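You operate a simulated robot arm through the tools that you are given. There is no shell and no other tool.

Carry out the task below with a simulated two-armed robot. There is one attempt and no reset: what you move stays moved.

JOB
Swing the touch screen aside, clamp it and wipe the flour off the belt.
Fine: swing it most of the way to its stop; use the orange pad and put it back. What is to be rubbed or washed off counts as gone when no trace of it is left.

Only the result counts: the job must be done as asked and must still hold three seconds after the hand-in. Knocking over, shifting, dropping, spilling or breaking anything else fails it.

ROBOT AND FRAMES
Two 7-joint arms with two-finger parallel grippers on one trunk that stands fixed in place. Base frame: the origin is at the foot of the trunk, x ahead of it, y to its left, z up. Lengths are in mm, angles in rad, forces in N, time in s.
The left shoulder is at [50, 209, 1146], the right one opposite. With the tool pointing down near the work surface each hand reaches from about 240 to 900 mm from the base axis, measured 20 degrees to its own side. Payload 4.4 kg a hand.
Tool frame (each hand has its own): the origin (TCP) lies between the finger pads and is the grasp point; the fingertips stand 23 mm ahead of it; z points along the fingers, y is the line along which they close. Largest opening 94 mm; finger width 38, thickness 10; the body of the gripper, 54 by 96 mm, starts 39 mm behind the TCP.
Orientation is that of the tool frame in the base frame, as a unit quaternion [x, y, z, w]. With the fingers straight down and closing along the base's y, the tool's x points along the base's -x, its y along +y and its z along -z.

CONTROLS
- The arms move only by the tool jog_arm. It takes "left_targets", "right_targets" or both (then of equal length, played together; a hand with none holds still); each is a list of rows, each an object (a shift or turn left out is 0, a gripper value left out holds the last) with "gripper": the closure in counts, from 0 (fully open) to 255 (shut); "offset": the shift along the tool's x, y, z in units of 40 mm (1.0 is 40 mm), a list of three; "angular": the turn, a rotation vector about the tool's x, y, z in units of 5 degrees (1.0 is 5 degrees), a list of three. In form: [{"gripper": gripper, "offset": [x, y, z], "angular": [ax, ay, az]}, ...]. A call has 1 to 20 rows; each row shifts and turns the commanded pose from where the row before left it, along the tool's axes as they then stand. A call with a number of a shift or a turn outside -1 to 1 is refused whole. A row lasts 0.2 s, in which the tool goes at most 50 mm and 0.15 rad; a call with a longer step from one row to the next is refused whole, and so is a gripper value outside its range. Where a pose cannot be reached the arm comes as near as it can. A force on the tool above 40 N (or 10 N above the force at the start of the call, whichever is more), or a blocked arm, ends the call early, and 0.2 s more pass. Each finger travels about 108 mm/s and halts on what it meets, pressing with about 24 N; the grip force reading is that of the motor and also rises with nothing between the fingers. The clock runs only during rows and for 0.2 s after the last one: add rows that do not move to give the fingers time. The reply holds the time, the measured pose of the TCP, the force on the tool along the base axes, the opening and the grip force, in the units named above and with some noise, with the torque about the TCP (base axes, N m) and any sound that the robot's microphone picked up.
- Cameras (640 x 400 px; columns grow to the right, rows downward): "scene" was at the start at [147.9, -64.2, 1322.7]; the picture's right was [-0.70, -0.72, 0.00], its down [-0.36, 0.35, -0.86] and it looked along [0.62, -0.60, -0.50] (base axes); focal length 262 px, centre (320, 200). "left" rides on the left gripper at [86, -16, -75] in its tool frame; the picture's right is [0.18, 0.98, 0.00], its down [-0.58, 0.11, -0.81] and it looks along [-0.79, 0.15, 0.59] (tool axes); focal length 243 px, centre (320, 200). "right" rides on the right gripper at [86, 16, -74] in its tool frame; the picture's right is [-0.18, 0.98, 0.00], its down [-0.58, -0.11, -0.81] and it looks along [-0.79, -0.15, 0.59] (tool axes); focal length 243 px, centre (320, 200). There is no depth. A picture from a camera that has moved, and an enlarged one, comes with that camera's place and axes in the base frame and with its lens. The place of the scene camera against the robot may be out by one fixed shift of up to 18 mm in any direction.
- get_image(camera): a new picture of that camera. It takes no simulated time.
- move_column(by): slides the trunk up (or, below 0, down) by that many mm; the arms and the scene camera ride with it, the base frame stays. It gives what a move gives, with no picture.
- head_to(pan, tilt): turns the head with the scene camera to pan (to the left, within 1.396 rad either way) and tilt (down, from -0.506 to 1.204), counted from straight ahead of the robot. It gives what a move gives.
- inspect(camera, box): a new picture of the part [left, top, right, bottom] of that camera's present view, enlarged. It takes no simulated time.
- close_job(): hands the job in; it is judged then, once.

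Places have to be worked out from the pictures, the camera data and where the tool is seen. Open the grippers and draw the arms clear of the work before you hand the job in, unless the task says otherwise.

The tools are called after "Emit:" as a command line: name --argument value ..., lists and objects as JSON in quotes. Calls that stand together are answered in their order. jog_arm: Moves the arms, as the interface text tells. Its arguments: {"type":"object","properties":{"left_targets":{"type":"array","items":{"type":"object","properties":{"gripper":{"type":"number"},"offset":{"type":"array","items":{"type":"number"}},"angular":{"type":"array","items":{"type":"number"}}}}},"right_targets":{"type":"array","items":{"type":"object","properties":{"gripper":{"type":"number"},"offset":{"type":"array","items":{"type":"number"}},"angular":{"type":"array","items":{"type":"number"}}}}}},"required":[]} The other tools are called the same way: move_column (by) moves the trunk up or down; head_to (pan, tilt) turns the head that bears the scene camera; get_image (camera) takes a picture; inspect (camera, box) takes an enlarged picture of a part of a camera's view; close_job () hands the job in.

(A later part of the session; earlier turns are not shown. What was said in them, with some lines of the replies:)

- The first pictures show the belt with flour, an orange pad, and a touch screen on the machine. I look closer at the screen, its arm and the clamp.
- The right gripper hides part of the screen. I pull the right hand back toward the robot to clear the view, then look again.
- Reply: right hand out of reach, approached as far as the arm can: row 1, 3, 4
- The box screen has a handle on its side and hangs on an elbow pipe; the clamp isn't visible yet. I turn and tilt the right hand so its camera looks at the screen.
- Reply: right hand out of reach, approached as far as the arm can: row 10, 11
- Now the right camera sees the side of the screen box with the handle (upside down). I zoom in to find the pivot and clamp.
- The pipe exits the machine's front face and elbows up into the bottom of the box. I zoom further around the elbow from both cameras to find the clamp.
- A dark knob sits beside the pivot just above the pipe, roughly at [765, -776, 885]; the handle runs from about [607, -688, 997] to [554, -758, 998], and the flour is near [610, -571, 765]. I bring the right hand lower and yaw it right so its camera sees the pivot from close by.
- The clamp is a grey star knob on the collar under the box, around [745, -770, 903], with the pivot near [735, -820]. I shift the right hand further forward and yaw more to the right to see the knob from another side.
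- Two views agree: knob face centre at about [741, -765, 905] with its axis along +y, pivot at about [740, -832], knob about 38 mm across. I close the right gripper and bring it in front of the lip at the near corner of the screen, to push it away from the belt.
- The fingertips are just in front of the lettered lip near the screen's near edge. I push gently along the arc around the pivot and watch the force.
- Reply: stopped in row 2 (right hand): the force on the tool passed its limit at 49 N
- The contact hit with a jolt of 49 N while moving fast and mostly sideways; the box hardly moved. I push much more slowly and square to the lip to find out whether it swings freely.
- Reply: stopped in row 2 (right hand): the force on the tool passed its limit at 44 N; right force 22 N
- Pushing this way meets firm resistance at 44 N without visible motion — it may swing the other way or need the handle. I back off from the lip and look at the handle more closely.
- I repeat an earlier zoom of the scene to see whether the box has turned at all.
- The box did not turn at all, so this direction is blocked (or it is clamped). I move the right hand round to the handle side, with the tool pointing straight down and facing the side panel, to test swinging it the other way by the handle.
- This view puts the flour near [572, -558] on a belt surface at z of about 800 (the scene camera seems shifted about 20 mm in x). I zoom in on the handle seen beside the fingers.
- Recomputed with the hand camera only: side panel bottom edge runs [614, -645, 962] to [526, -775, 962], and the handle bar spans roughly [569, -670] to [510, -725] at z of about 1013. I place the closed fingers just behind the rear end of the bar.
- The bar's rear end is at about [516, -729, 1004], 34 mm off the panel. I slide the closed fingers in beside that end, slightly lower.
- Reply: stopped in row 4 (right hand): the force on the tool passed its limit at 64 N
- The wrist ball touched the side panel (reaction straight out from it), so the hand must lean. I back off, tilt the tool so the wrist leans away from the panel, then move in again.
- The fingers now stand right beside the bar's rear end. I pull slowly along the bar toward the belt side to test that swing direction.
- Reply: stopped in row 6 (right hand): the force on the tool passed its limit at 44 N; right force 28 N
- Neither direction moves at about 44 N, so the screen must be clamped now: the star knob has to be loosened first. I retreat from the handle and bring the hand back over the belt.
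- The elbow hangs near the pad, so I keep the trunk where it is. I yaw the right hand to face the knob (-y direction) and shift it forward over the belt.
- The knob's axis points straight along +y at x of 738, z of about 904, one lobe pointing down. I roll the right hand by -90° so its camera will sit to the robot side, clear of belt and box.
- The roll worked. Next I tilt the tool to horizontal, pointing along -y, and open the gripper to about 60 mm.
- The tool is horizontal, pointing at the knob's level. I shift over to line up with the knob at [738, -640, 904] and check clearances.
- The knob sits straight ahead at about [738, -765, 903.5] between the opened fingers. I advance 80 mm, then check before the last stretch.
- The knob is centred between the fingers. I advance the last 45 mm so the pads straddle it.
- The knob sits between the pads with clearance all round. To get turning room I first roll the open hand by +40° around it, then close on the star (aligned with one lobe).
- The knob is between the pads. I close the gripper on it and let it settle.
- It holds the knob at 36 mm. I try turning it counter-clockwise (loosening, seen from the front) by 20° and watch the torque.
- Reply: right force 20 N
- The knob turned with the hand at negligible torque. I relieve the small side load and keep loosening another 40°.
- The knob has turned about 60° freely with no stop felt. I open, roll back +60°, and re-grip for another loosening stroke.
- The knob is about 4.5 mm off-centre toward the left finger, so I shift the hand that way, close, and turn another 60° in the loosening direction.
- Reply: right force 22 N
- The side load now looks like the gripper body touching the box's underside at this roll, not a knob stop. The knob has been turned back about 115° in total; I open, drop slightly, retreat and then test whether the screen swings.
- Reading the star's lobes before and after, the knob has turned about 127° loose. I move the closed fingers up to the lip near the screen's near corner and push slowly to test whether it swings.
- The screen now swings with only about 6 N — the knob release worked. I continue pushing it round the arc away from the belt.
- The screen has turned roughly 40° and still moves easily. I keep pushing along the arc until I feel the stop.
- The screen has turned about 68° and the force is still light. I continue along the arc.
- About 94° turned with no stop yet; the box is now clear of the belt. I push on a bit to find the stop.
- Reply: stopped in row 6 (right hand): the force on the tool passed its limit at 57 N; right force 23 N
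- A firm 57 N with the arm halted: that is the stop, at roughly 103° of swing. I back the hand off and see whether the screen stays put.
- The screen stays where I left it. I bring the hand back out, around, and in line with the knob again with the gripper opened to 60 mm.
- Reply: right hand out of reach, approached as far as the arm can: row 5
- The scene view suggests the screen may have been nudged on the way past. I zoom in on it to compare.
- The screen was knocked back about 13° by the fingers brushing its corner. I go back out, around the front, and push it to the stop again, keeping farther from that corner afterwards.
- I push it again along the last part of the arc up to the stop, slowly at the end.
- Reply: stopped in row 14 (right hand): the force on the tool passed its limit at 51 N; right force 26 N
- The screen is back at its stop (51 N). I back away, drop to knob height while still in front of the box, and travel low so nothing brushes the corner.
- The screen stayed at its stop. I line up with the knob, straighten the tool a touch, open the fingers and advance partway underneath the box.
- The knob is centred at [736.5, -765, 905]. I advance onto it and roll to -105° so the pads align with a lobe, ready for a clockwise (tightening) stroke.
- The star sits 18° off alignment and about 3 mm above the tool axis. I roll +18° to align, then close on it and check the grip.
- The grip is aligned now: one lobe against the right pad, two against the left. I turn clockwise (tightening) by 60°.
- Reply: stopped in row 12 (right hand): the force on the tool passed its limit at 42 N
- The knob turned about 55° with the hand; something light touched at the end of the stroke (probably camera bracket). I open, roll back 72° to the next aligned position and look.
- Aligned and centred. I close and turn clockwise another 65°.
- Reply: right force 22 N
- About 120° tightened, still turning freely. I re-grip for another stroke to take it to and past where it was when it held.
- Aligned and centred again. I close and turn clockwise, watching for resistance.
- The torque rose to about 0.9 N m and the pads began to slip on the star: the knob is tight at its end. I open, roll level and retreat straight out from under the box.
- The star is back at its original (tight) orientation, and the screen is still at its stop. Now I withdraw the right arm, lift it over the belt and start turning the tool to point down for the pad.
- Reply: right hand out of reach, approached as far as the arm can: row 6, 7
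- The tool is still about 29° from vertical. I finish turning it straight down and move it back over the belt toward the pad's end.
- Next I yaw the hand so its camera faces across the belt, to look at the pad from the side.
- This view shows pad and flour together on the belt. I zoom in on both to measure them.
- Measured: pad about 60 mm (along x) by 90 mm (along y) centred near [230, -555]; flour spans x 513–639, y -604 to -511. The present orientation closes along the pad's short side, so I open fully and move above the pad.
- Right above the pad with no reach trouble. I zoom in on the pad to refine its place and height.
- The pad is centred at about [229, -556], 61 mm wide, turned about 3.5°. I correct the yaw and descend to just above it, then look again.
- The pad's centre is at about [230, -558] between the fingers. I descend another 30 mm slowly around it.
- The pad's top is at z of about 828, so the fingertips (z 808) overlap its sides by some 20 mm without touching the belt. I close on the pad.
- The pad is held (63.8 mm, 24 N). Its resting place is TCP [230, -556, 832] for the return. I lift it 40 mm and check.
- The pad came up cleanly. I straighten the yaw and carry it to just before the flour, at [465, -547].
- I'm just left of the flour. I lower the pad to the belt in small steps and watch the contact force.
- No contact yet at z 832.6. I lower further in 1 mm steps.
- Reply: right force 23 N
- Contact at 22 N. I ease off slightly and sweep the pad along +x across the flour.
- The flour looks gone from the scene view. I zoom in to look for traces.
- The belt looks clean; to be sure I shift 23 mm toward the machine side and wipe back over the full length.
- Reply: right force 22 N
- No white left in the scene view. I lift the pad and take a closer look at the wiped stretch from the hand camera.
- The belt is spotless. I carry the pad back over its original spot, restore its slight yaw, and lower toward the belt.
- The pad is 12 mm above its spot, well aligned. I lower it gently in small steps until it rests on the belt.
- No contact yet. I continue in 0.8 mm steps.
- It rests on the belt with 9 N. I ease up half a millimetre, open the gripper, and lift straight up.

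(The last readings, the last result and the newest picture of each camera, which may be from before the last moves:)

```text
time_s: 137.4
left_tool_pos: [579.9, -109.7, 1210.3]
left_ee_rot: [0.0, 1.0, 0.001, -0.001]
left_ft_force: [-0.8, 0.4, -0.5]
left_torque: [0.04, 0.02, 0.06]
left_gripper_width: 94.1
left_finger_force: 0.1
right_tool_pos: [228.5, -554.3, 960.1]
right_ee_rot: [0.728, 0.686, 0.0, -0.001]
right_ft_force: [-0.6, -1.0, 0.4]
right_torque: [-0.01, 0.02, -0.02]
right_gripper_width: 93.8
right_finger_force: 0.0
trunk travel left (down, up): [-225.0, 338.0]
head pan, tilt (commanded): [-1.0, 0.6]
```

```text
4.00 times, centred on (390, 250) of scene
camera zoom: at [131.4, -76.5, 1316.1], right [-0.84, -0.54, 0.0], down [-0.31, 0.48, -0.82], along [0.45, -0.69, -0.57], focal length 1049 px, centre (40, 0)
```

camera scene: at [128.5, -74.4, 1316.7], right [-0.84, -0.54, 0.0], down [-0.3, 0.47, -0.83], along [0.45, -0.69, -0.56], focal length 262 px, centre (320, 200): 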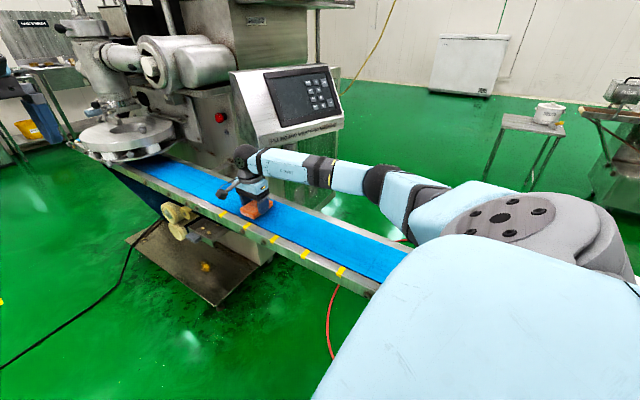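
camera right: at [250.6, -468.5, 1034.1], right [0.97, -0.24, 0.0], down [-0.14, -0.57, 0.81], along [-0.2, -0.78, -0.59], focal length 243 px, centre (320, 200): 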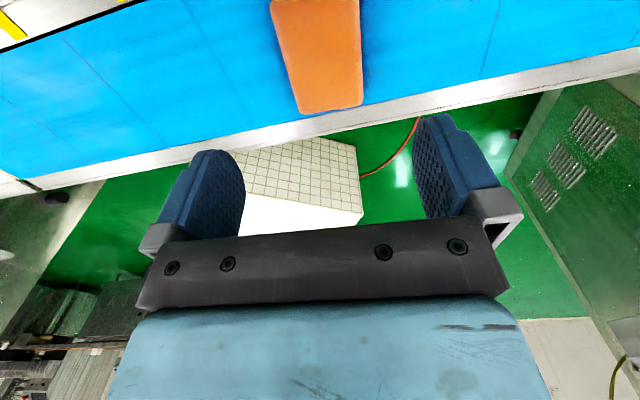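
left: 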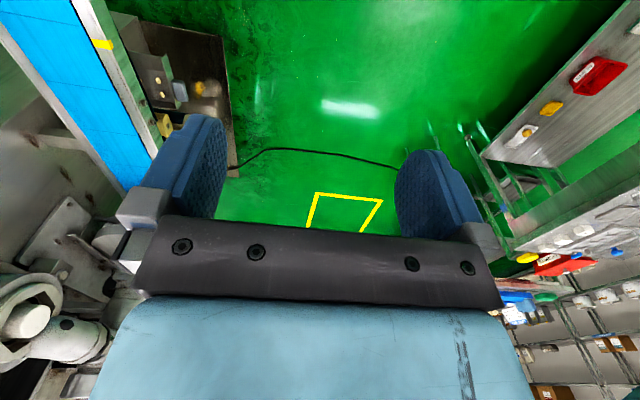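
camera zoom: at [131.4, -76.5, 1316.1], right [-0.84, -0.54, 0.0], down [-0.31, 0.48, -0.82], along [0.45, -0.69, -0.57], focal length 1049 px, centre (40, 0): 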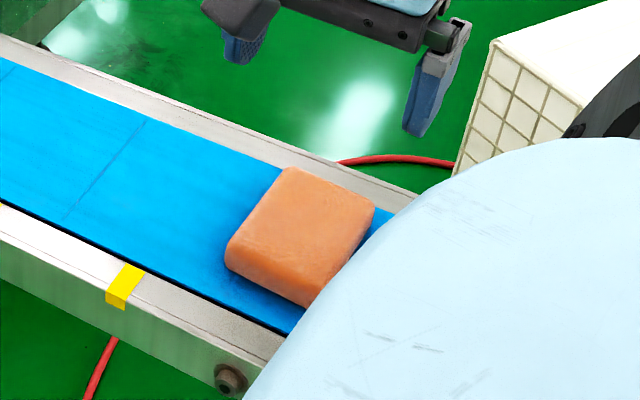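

The pad is back in its original place. I lift the right arm clear and return it to about where it started.

Emit:
jog_arm --right_targets '[{"offset": [0, 0, -0.95]}, {"offset": [0, 0, -0.95]}, {"offset": [0, 0, -0.95]}, {"offset": [0.292, 0.768, -0.38]}, {"offset": [0.292, 0.768, -0.38]}, {"offset": [0.292, 0.768, -0.38]}, {"offset": [0.292, 0.768, -0.38]}, {"offset": [0.292, 0.768, -0.38]}, {"offset": [0, 0, 0]}]'

Emit:
head_to --pan -0.77 --tilt 0.527

Emit:
get_image --camera "scene"

Emit:
get_image --camera "right"

Emit:
inspect --camera "scene" --box '[280, 60, 440, 220]'

```text
time_s: 139.4
left_tool_pos: [578.9, -107.6, 1210.3]
left_ee_rot: [0.0, 1.0, 0.0, 0.0]
left_ft_force: [0.1, 0.0, -0.2]
left_torque: [-0.03, -0.01, 0.0]
left_gripper_width: 93.9
left_finger_force: 0.1
right_tool_pos: [384.4, -505.4, 1143.9]
right_ee_rot: [0.728, 0.686, -0.001, 0.001]
right_ft_force: [0.3, 0.0, 1.4]
right_torque: [-0.01, -0.01, -0.02]
right_gripper_width: 94.2
right_finger_force: 0.0
trunk travel left (down, up): [-225.0, 338.0]
head pan, tilt (commanded): [-1.0, 0.6]
```

```text
time_s: 140.2
left_tool_pos: [579.0, -109.5, 1209.8]
left_ee_rot: [0.0, 1.0, 0.0, -0.001]
left_ft_force: [-0.7, -0.2, 1.0]
left_torque: [0.02, 0.01, 0.03]
left_gripper_width: 93.9
left_finger_force: 0.0
right_tool_pos: [384.5, -505.0, 1143.7]
right_ee_rot: [0.728, 0.686, -0.001, -0.001]
right_ft_force: [1.0, -0.1, -0.9]
right_torque: [0.03, 0.02, -0.04]
right_gripper_width: 94.2
right_finger_force: 0.0
trunk travel left (down, up): [-225.0, 338.0]
head pan, tilt (commanded): [-0.77, 0.527]
```

```text
taken
camera scene: at [147.8, -64.3, 1322.8], right [-0.7, -0.72, 0.0], down [-0.36, 0.35, -0.86], along [0.62, -0.6, -0.5], focal length 262 px, centre (320, 200)
```

scene: 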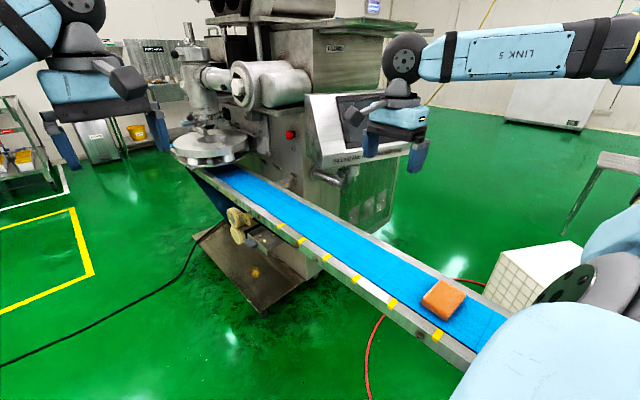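

```text
taken
camera right: at [407.0, -418.7, 1218.6], right [0.97, -0.24, 0.0], down [-0.14, -0.57, 0.81], along [-0.19, -0.78, -0.59], focal length 243 px, centre (320, 200)
```

right: 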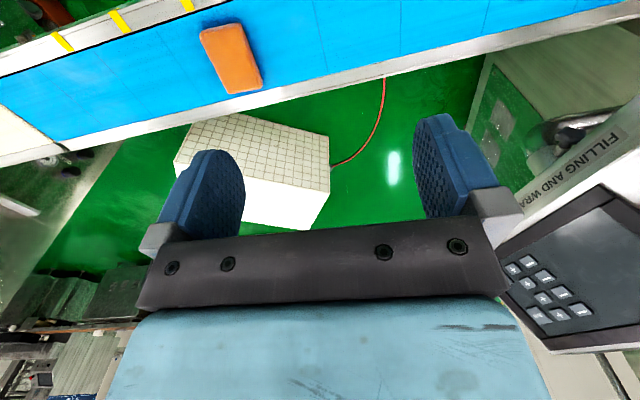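

```text
2.50 times, centred on (360, 140) of scene
camera zoom: at [147.8, -64.3, 1322.8], right [-0.7, -0.72, 0.0], down [-0.36, 0.35, -0.86], along [0.62, -0.6, -0.5], focal length 656 px, centre (220, 350)
```

zoom: 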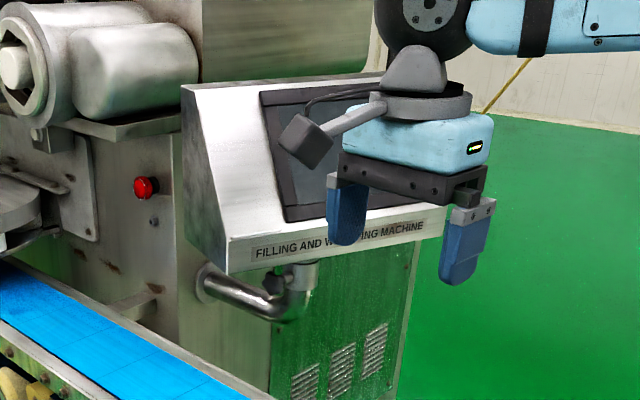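

All in order: screen aside, belt clean, pad in place. I do one last zoom on the pad and belt to compare with the start.

Emit:
inspect --camera "scene" --box '[380, 230, 580, 380]'

Emit:
inspect --camera "scene" --box '[240, 180, 440, 320]'

Emit:
inspect --camera "right" --box '[260, 0, 560, 130]'

```text
2.67 times, centred on (480, 305) of scene
camera zoom: at [147.8, -64.3, 1322.8], right [-0.7, -0.72, 0.0], down [-0.36, 0.35, -0.86], along [0.62, -0.6, -0.5], focal length 699 px, centre (-107, -80)
```

zoom: 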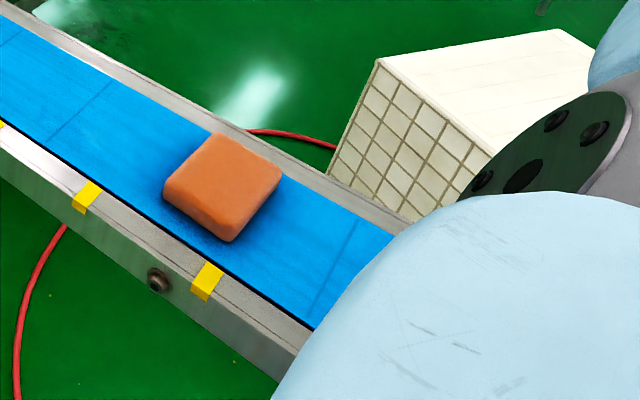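

```text
2.86 times, centred on (340, 250) of scene
camera zoom: at [147.8, -64.3, 1322.8], right [-0.7, -0.72, 0.0], down [-0.36, 0.35, -0.86], along [0.62, -0.6, -0.5], focal length 749 px, centre (263, 57)
```

zoom: 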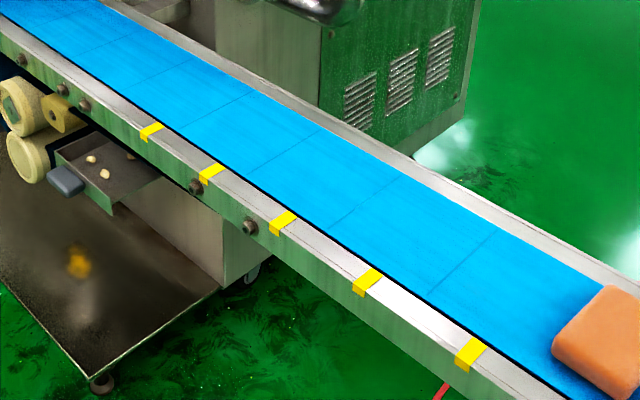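

```text
2.13 times, centred on (410, 65) of right
camera zoom: at [407.0, -418.7, 1218.6], right [0.97, -0.24, 0.0], down [-0.14, -0.57, 0.81], along [-0.19, -0.78, -0.59], focal length 518 px, centre (128, 488)
```

zoom: 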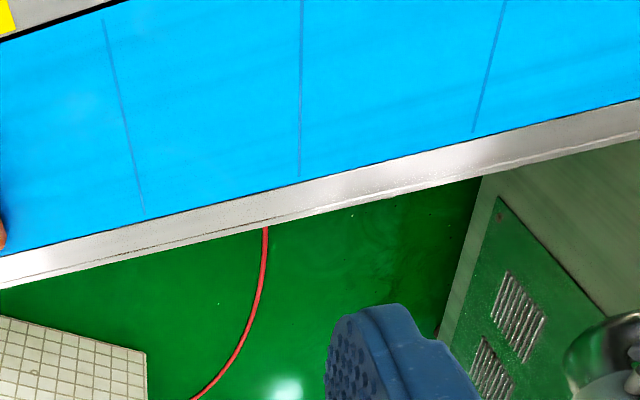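

The pad sits where it was at the start and the belt has no trace of flour. The screen is at its stop with the knob tight, and both grippers are open and clear, so I hand the job in.

Emit:
close_job

```text
The job is handed in.
```

The screen is swung aside and clamped, the flour is gone, and the orange pad is back where it started. The job is handed in.

- **Screen:** It was clamped at the start, so I loosened the star knob first. I then pushed the screen about 103° round until it hit its stop. The open fingers brushed it back about 13° on the way to the knob, so I pushed it to the stop a second time before clamping.
- **Clamp:** I turned the knob clockwise until it resisted at about 0.9 N m. Its star then sat at the same angle as at the start, when it held the screen against about 44 N. I did not push on the screen again after tightening to test it.
- **Belt:** Two passes with the pad cleared the flour. Close-up views from the scene and hand cameras showed no trace left.
- **Pad:** Its outline in the final picture matches the starting one to within about a pixel.
- **Arms:** Both grippers are open and clear of the work.
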